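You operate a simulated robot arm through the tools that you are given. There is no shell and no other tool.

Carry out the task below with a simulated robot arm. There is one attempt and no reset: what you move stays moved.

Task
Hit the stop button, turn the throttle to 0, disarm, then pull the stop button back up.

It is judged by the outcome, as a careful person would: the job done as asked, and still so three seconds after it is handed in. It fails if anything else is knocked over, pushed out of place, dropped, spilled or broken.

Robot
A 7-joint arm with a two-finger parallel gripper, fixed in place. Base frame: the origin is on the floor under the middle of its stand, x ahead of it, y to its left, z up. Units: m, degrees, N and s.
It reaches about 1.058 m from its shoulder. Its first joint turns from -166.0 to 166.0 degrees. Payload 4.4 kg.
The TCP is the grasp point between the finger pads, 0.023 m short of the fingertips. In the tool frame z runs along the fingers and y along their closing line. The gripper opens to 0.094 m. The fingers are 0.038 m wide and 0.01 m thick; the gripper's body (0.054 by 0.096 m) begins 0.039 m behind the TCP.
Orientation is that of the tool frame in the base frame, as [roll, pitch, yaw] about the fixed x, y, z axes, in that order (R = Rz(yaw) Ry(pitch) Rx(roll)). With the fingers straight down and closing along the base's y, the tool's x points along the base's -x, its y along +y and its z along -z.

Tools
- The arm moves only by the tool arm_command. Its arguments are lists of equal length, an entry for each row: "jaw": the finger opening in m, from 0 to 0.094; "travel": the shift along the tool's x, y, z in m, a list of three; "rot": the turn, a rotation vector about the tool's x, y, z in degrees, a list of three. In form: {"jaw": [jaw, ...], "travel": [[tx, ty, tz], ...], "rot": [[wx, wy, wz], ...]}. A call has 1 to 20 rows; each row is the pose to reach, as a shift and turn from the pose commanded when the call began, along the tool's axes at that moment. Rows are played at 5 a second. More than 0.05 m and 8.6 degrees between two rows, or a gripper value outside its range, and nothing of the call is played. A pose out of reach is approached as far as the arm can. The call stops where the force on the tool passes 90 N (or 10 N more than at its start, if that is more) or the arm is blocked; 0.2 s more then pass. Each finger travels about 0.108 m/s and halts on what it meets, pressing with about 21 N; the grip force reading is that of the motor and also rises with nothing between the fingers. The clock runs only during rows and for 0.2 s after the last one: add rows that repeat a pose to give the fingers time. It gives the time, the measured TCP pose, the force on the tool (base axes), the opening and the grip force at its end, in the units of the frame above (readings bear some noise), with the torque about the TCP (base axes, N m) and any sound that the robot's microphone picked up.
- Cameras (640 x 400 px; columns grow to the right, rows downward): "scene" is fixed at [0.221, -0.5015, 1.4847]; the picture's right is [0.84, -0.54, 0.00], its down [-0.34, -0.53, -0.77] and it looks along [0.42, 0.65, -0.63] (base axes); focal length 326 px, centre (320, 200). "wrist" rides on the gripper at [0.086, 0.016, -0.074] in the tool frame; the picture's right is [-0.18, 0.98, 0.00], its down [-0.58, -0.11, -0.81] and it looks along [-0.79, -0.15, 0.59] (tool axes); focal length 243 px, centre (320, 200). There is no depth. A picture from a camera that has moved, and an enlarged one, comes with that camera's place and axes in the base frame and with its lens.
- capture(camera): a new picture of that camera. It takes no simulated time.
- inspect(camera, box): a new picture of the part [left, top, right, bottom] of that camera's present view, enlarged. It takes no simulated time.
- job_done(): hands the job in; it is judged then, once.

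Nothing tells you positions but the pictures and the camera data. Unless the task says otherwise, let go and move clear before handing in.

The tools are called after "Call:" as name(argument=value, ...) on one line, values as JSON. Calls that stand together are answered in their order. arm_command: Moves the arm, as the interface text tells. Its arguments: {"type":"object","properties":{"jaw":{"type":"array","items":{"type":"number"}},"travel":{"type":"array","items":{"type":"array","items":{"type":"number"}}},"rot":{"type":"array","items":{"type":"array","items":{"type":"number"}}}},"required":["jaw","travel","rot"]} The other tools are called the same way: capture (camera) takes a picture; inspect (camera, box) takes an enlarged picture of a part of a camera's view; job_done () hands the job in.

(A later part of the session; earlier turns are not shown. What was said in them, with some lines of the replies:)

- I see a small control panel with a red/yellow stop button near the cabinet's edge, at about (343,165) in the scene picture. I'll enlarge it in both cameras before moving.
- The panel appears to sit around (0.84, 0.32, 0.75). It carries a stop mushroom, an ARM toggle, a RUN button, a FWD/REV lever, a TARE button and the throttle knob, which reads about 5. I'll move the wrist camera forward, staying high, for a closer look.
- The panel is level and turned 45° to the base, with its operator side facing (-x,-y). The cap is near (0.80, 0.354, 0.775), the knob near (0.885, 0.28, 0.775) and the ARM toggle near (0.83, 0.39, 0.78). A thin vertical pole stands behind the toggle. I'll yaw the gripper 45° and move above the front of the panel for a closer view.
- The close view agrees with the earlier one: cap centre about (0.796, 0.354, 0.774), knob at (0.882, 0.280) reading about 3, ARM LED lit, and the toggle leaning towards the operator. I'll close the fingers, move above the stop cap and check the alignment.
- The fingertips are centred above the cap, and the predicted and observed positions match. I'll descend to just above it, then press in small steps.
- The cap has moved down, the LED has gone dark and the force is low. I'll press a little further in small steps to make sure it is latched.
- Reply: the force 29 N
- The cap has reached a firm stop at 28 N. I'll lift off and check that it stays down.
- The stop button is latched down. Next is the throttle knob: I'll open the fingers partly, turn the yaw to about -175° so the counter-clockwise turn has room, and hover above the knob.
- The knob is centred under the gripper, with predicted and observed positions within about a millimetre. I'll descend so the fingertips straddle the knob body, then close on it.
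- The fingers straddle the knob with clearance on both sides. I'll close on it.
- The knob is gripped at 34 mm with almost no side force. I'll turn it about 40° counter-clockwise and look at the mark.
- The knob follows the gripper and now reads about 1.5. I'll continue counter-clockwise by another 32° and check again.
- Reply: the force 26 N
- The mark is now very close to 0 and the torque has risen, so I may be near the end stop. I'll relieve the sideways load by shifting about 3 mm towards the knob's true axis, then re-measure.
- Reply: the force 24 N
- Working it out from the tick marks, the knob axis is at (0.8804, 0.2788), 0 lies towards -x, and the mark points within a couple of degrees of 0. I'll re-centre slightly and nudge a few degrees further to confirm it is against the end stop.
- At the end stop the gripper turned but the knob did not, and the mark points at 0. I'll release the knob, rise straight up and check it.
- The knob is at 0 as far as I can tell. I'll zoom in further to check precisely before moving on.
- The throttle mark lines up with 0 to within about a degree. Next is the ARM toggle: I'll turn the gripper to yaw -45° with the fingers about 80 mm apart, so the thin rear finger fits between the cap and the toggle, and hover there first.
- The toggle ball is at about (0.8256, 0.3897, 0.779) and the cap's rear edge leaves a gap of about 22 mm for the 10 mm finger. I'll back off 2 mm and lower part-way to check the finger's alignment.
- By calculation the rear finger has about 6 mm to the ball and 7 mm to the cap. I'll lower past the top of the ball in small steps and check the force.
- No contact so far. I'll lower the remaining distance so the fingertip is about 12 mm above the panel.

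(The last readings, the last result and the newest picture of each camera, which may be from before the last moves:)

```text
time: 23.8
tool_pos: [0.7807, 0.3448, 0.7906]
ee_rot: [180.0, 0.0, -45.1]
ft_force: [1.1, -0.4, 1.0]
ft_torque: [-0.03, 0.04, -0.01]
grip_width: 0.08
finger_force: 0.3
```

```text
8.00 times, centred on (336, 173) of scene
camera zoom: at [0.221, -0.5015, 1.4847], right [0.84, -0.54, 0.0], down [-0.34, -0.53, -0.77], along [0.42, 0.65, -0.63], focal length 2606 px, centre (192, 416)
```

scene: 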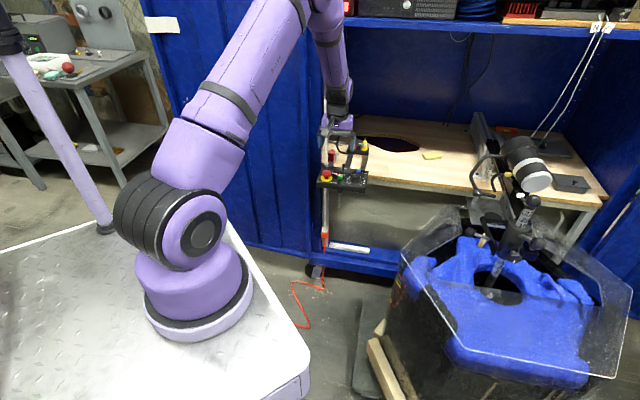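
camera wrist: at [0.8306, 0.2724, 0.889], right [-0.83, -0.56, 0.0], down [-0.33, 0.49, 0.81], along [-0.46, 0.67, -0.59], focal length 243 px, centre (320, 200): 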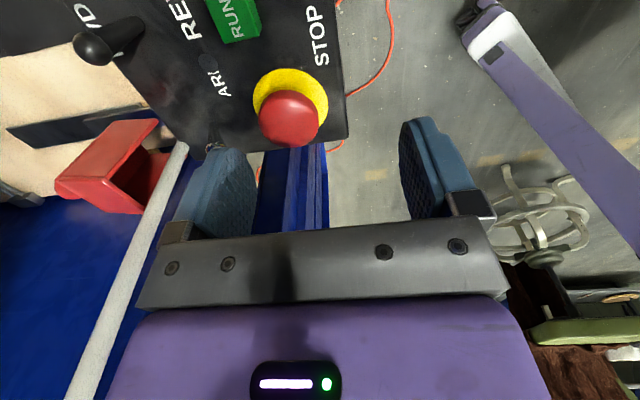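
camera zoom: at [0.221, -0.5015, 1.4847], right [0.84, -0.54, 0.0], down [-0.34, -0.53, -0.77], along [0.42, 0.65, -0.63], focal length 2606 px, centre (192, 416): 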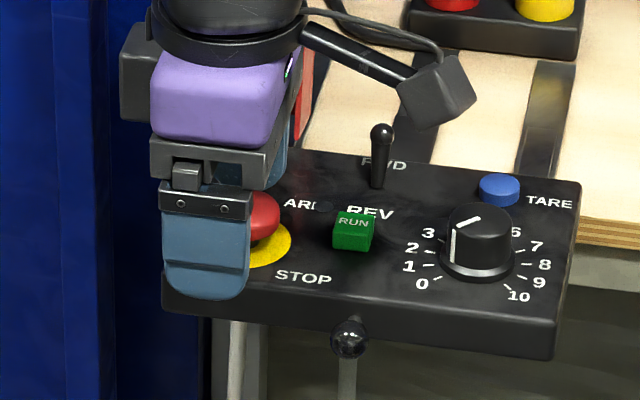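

The finger is between the cap and the toggle with no contact force. I'll push the toggle towards the rear in small steps.

Call:
arm_command(jaw=[0.08, 0.08, 0.08, 0.08, 0.08, 0.08, 0.08, 0.08, 0.08], travel=[[0, -0.003, 0], [0, -0.006, 0], [0, -0.009, 0], [0, -0.012, 0], [0, -0.015, 0], [0, -0.018, 0], [0, -0.021, 0], [0, -0.024, 0], [0, -0.024, 0]], rot=[[0, 0, 0], [0, 0, 0], [0, 0, 0], [0, 0, 0], [0, 0, 0], [0, 0, 0], [0, 0, 0], [0, 0, 0], [0, 0, 0]])

Call:
inspect(camera="wrist", box=[160, 90, 340, 210])

Call:
inspect(camera="scene", box=[304, 148, 368, 198])

```text
time: 25.8
tool_pos: [0.7951, 0.3621, 0.7894]
ee_rot: [180.0, 0.1, -45.0]
ft_force: [-5.1, -2.9, -0.2]
ft_torque: [-0.07, 0.09, 0.04]
grip_width: 0.0773
finger_force: 0.1
```

```text
3.33 times, centred on (250, 150) of wrist
camera zoom: at [0.8467, 0.2888, 0.8642], right [-0.82, -0.57, 0.0], down [-0.33, 0.49, 0.81], along [-0.46, 0.66, -0.59], focal length 809 px, centre (553, 367)
```

zoom: 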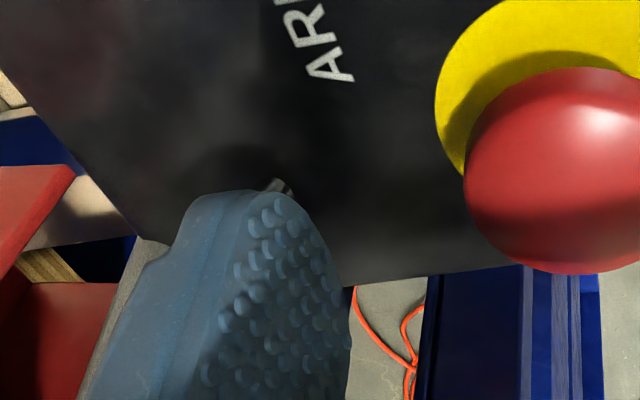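

```text
8.00 times, centred on (336, 173) of scene
camera zoom: at [0.221, -0.5015, 1.4847], right [0.84, -0.54, 0.0], down [-0.34, -0.53, -0.77], along [0.42, 0.65, -0.63], focal length 2606 px, centre (192, 416)
```

zoom: 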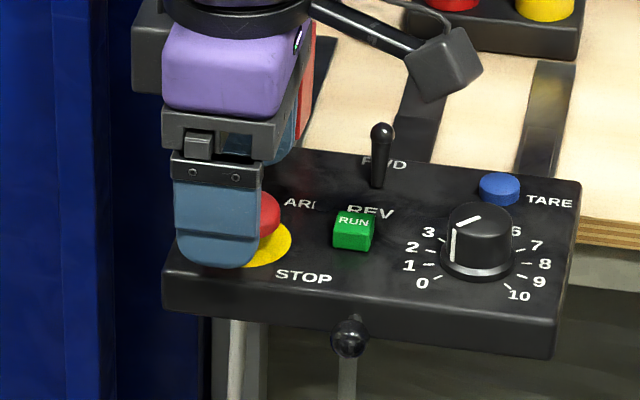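

The toggle appears to be leaning back now with about 6 N of resistance. I'll push 3 mm more to make sure it is fully over.

Call:
arm_command(jaw=[0.08, 0.08, 0.08], travel=[[0, -0.0015, 0], [0, -0.003, 0], [0, -0.003, 0]], rot=[[0, 0, 0], [0, 0, 0], [0, 0, 0]])

Call:
inspect(camera="wrist", box=[160, 90, 340, 210])

```text
time: 26.6
tool_pos: [0.7987, 0.3637, 0.7897]
ee_rot: [179.9, 0.0, -45.1]
ft_force: [-7.2, -7.3, -0.9]
ft_torque: [-0.15, 0.19, -0.01]
grip_width: 0.076
finger_force: 0.1
```

```text
3.33 times, centred on (250, 150) of wrist
camera zoom: at [0.8488, 0.2909, 0.8644], right [-0.83, -0.56, 0.0], down [-0.33, 0.49, 0.81], along [-0.46, 0.67, -0.59], focal length 809 px, centre (553, 367)
```

zoom: 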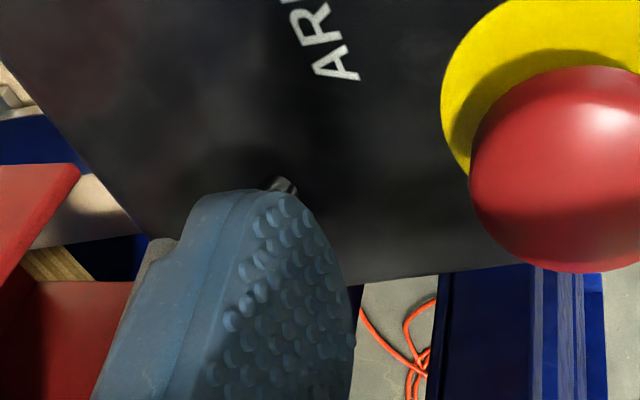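

The force is at 10 N with little extra motion, so the lever is probably at its rear limit. I'll back off and look at it.

Call:
arm_command(jaw=[0.08, 0.08, 0.08, 0.08, 0.08, 0.08, 0.08], travel=[[0, 0.008, 0], [0, 0.016, 0], [0, 0.024, 0], [0, 0.026, -0.01], [0, 0.026, -0.03], [0, 0.026, -0.055], [0, 0.026, -0.055]], rot=[[0, 0, 0], [0, 0, 0], [0, 0, 0], [0, 0, 0], [0, 0, 0], [0, 0, 0], [0, 0, 0]])

Call:
inspect(camera="wrist", box=[180, 40, 340, 140])

Call:
inspect(camera="scene", box=[304, 148, 368, 198])

```text
time: 28.2
tool_pos: [0.7799, 0.3461, 0.8456]
ee_rot: [-180.0, 0.0, -45.0]
ft_force: [0.3, 0.0, 0.8]
ft_torque: [0.0, -0.02, 0.04]
grip_width: 0.0801
finger_force: 0.1
```

```text
4.00 times, centred on (260, 90) of wrist
camera zoom: at [0.8306, 0.2723, 0.9198], right [-0.83, -0.56, 0.0], down [-0.33, 0.49, 0.81], along [-0.46, 0.67, -0.59], focal length 970 px, centre (560, 640)
```

zoom: 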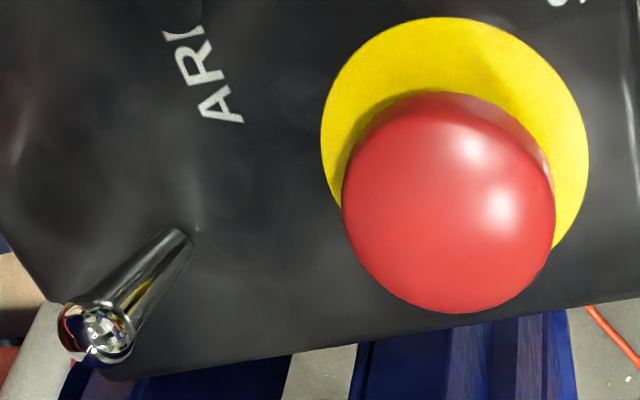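

```text
8.00 times, centred on (336, 173) of scene
camera zoom: at [0.221, -0.5015, 1.4847], right [0.84, -0.54, 0.0], down [-0.34, -0.53, -0.77], along [0.42, 0.65, -0.63], focal length 2606 px, centre (192, 416)
```

zoom: 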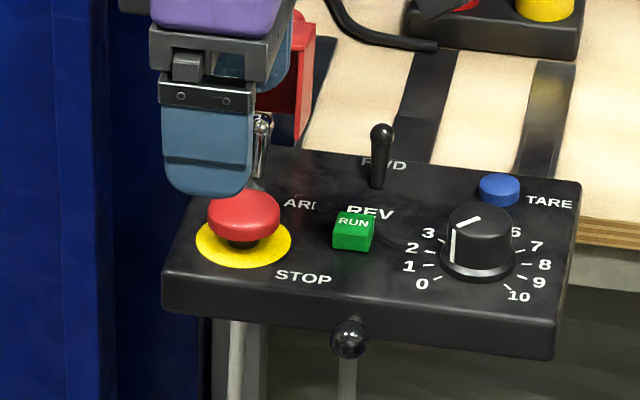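

The toggle has flipped to the rear and stays there, and the stop cap is still down. I'll centre the gripper over the cap with the fingers 54 mm apart at the same yaw, ready to pull.

Call:
arm_command(jaw=[0.07, 0.06, 0.054, 0.054], travel=[[0.002, -0.006, 0], [0.004, -0.012, 0], [0.0062, -0.0173, 0], [0.0062, -0.0173, 0]], rot=[[0, 0, 0], [0, 0, 0], [0, 0, 0], [0, 0, 0]])

Call:
capture(camera="wrist")

Call:
inspect(camera="wrist", box=[230, 30, 410, 150])

```text
time: 29.2
tool_pos: [0.7977, 0.3521, 0.845]
ee_rot: [-180.0, 0.0, -45.0]
ft_force: [-0.7, 0.2, -0.8]
ft_torque: [0.05, -0.03, 0.0]
grip_width: 0.0539
finger_force: 0.1
```

```text
taken
camera wrist: at [0.8473, 0.2802, 0.9191], right [-0.83, -0.56, 0.0], down [-0.33, 0.49, 0.81], along [-0.46, 0.67, -0.59], focal length 243 px, centre (320, 200)
```

wrist: 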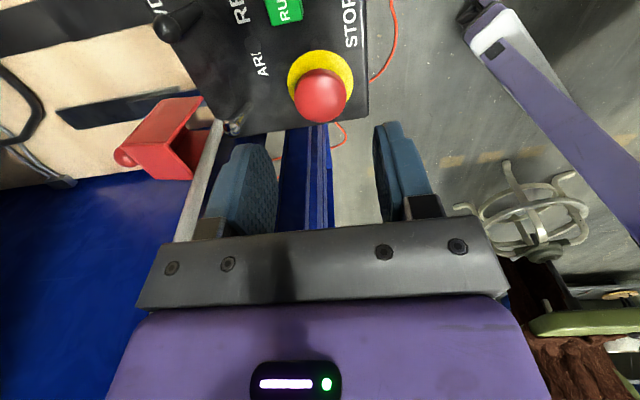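

```text
3.33 times, centred on (320, 90) of wrist
camera zoom: at [0.8473, 0.2802, 0.9191], right [-0.83, -0.56, 0.0], down [-0.33, 0.49, 0.81], along [-0.46, 0.67, -0.59], focal length 809 px, centre (320, 567)
```

zoom: 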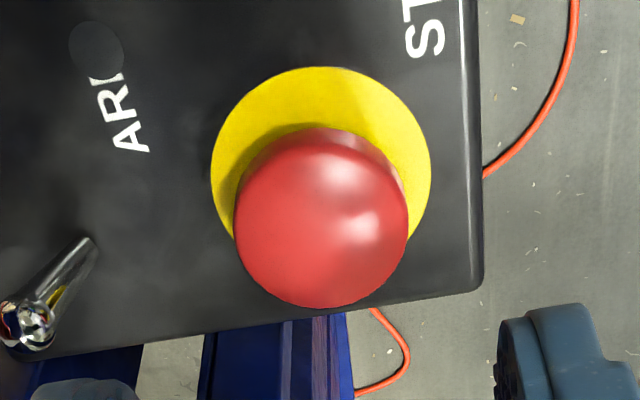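

The cap is centred to within about 1 mm. I'll descend around it in steps.

Call:
arm_command(jaw=[0.054, 0.054, 0.054, 0.054, 0.054, 0.054], travel=[[0, 0, 0.02], [0, 0, 0.038], [0, 0, 0.05], [0, 0, 0.057], [0, 0, 0.062], [0, 0, 0.062]], rot=[[0, 0, 0], [0, 0, 0], [0, 0, 0], [0, 0, 0], [0, 0, 0], [0, 0, 0]])

Call:
capture(camera="wrist")

Call:
inspect(camera="scene", box=[304, 148, 368, 198])

```text
time: 30.6
tool_pos: [0.798, 0.3537, 0.7826]
ee_rot: [-179.9, 0.0, -45.0]
ft_force: [-0.4, 0.3, 0.1]
ft_torque: [-0.02, -0.03, -0.02]
grip_width: 0.0542
finger_force: 0.0
```

```text
taken
camera wrist: at [0.8476, 0.2806, 0.857], right [-0.83, -0.56, 0.0], down [-0.33, 0.49, 0.81], along [-0.46, 0.67, -0.59], focal length 243 px, centre (320, 200)
```

wrist: 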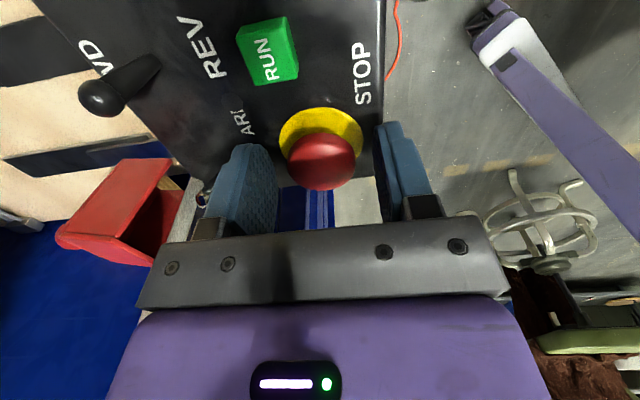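

```text
8.00 times, centred on (336, 173) of scene
camera zoom: at [0.221, -0.5015, 1.4847], right [0.84, -0.54, 0.0], down [-0.34, -0.53, -0.77], along [0.42, 0.65, -0.63], focal length 2606 px, centre (192, 416)
```

zoom: 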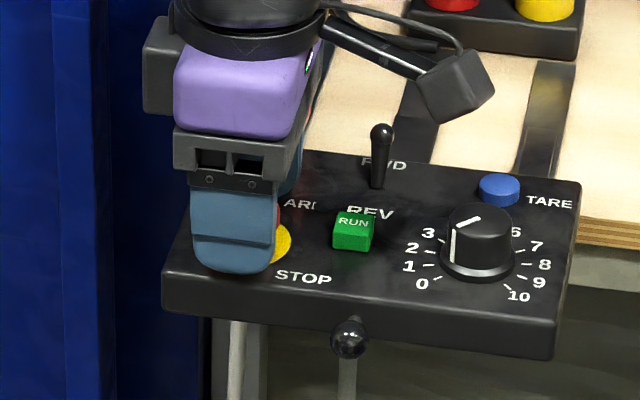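

The fingers are either side of the cap without contact. I'll close on it.

Call:
arm_command(jaw=[0.045, 0.036, 0.02, 0.02, 0.02], travel=[[0, 0, 0], [0, 0, 0], [0, 0, 0], [0, 0, 0], [0, 0, 0]], rot=[[0, 0, 0], [0, 0, 0], [0, 0, 0], [0, 0, 0], [0, 0, 0]])

Call:
inspect(camera="wrist", box=[220, 80, 420, 220])

```text
time: 31.8
tool_pos: [0.7971, 0.3539, 0.7835]
ee_rot: [180.0, 0.1, -45.0]
ft_force: [-0.8, -1.1, 0.4]
ft_torque: [-0.02, 0.02, 0.05]
grip_width: 0.0337
finger_force: 45.0
```

```text
2.86 times, centred on (320, 150) of wrist
camera zoom: at [0.8476, 0.2805, 0.857], right [-0.83, -0.56, 0.0], down [-0.33, 0.49, 0.81], along [-0.46, 0.67, -0.59], focal length 693 px, centre (320, 343)
```

zoom: 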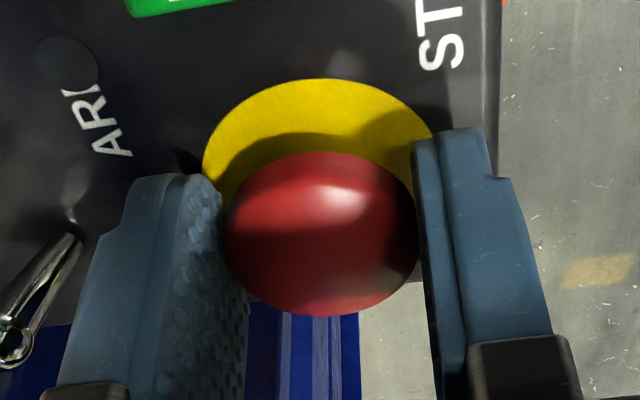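

The cap is gripped at 34 mm. I'll pull straight up in small steps.

Call:
arm_command(jaw=[0.02, 0.02, 0.02, 0.02, 0.02, 0.02], travel=[[0, 0, -0.002], [0, 0, -0.004], [0, 0, -0.006], [0, 0, -0.008], [0, 0, -0.009], [0, 0, -0.009]], rot=[[0, 0, 0], [0, 0, 0], [0, 0, 0], [0, 0, 0], [0, 0, 0], [0, 0, 0]])

Call:
inspect(camera="wrist", box=[220, 80, 420, 220])

Call:
inspect(camera="scene", box=[304, 148, 368, 198])

```text
time: 33.2
tool_pos: [0.7986, 0.3533, 0.7888]
ee_rot: [179.9, 0.2, -45.0]
ft_force: [2.2, 6.2, -37.5]
ft_torque: [0.02, -0.12, 0.02]
grip_width: 0.0344
finger_force: 45.0
```

```text
2.86 times, centred on (320, 150) of wrist
camera zoom: at [0.8477, 0.2805, 0.8633], right [-0.83, -0.56, 0.0], down [-0.33, 0.49, 0.81], along [-0.46, 0.66, -0.59], focal length 693 px, centre (320, 343)
```

zoom: 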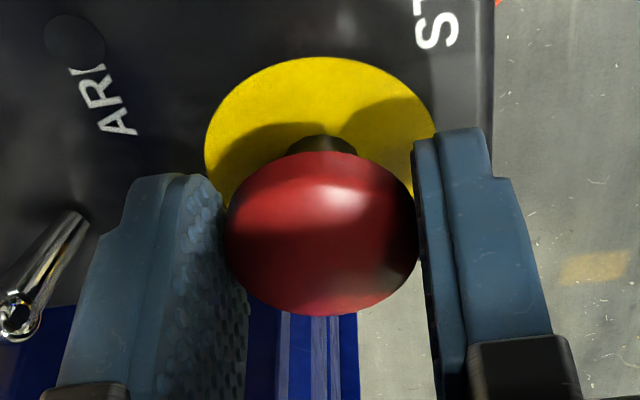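

```text
8.00 times, centred on (336, 173) of scene
camera zoom: at [0.221, -0.5015, 1.4847], right [0.84, -0.54, 0.0], down [-0.34, -0.53, -0.77], along [0.42, 0.65, -0.63], focal length 2606 px, centre (192, 416)
```

zoom: 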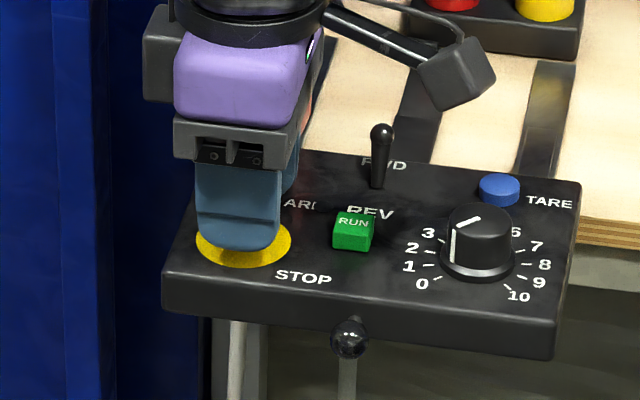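

The cap rose about 6 mm with the gripper and then met firm resistance at 37 N, so it is probably at its upper stop. I'll ease the tension, open the fingers and check it.

Call:
arm_command(jaw=[0.02, 0.02, 0.04, 0.054, 0.054, 0.054], travel=[[0, 0, 0.0015], [0, 0, 0.003], [0, 0, 0.003], [0, 0, 0.003], [0, 0, 0.003], [0, 0, 0.003]], rot=[[0, 0, 0], [0, 0, 0], [0, 0, 0], [0, 0, 0], [0, 0, 0], [0, 0, 0]])

Call:
inspect(camera="wrist", box=[220, 80, 420, 220])

```text
time: 34.6
tool_pos: [0.7973, 0.354, 0.7894]
ee_rot: [179.9, 0.0, -45.0]
ft_force: [0.3, -0.4, 0.0]
ft_torque: [-0.02, -0.02, 0.0]
grip_width: 0.0539
finger_force: 0.0
```

```text
2.86 times, centred on (320, 150) of wrist
camera zoom: at [0.8477, 0.2805, 0.8632], right [-0.83, -0.56, 0.0], down [-0.33, 0.49, 0.81], along [-0.46, 0.67, -0.59], focal length 693 px, centre (320, 343)
```

zoom: 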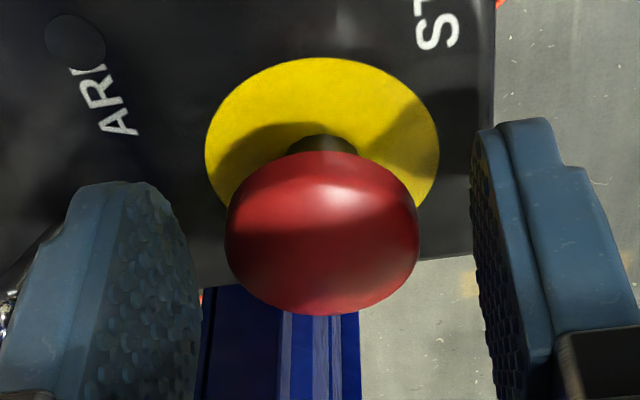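

The cap stays up after release, and the ARM LED is still dark with the toggle back. I'll rise straight up, move clear and do a final check.

Call:
arm_command(jaw=[0.054, 0.054, 0.054, 0.054, 0.054, 0.054, 0.054, 0.054], travel=[[0, 0, -0.02], [0, 0, -0.045], [0, 0, -0.075], [0, 0.02, -0.11], [0, 0.05, -0.14], [0, 0.09, -0.16], [0, 0.13, -0.18], [0, 0.13, -0.18]], rot=[[0, 0, 0], [0, 0, 0], [0, 0, 0], [0, 0, 0], [0, 0, 0], [0, 0, 0], [0, 0, 0], [0, 0, 0]])

Call:
inspect(camera="scene", box=[312, 158, 376, 198])

Call:
capture(camera="scene")

Call:
capture(camera="wrist")

```text
time: 36.4
tool_pos: [0.7064, 0.2626, 0.9689]
ee_rot: [180.0, 0.0, -45.0]
ft_force: [-1.1, 0.8, -0.7]
ft_torque: [-0.01, 0.02, 0.01]
grip_width: 0.0541
finger_force: 0.1
```

```text
10.00 times, centred on (344, 178) of scene
camera zoom: at [0.221, -0.5015, 1.4847], right [0.84, -0.54, 0.0], down [-0.34, -0.53, -0.77], along [0.42, 0.65, -0.63], focal length 3257 px, centre (80, 420)
```

zoom: 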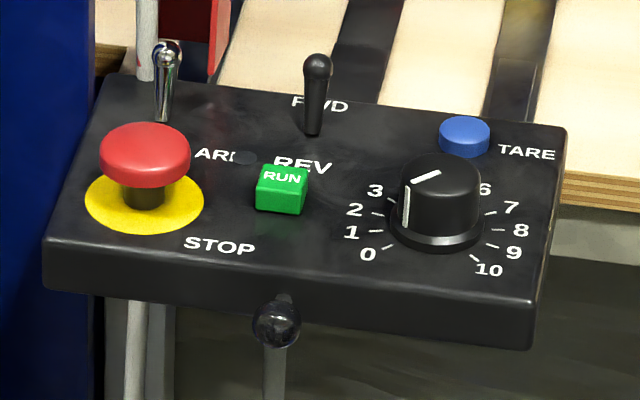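

```text
taken
```

scene: 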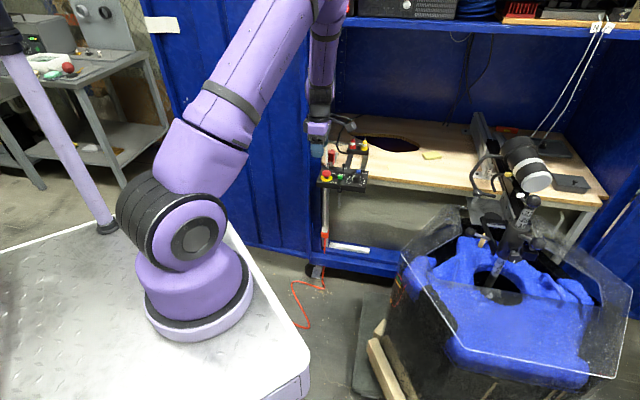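

```text
taken
camera wrist: at [0.7557, 0.1884, 1.0441], right [-0.83, -0.56, 0.0], down [-0.33, 0.49, 0.81], along [-0.46, 0.67, -0.59], focal length 243 px, centre (320, 200)
```

wrist: 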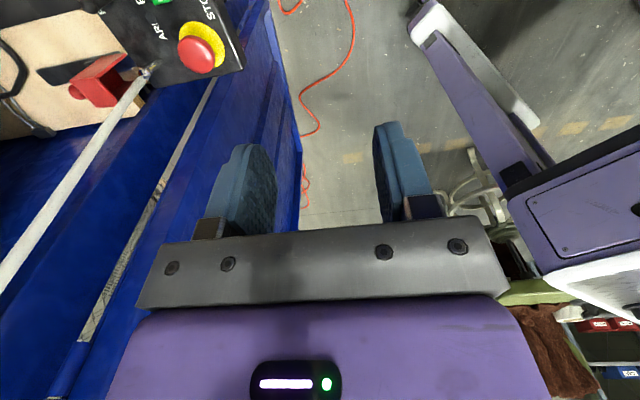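

The stop cap is back at its original height and the throttle mark points at 0. The toggle is in the rear position with the ARM LED off, and nothing else on the panel has moved. The gripper is clear, so I'm handing the job in.

Call:
job_done()

```text
The job is handed in.
```

All four steps are done in the order you asked, and I've handed the job in.

- **Stop button:** I pressed it until it latched.
- **Throttle:** I turned it from about 2.5 down to 0, against its end stop. The mark lines up with 0 to within a degree or two.
- **Disarm:** I flipped the ARM toggle to the rear. The ARM light had already gone out when I hit stop, and it stayed off after I pulled the stop button back up.
- **Stop button reset:** I pulled it up to its original height. It stayed up when I let go.

I saw no change to any of the other controls, and the gripper is clear of the panel.
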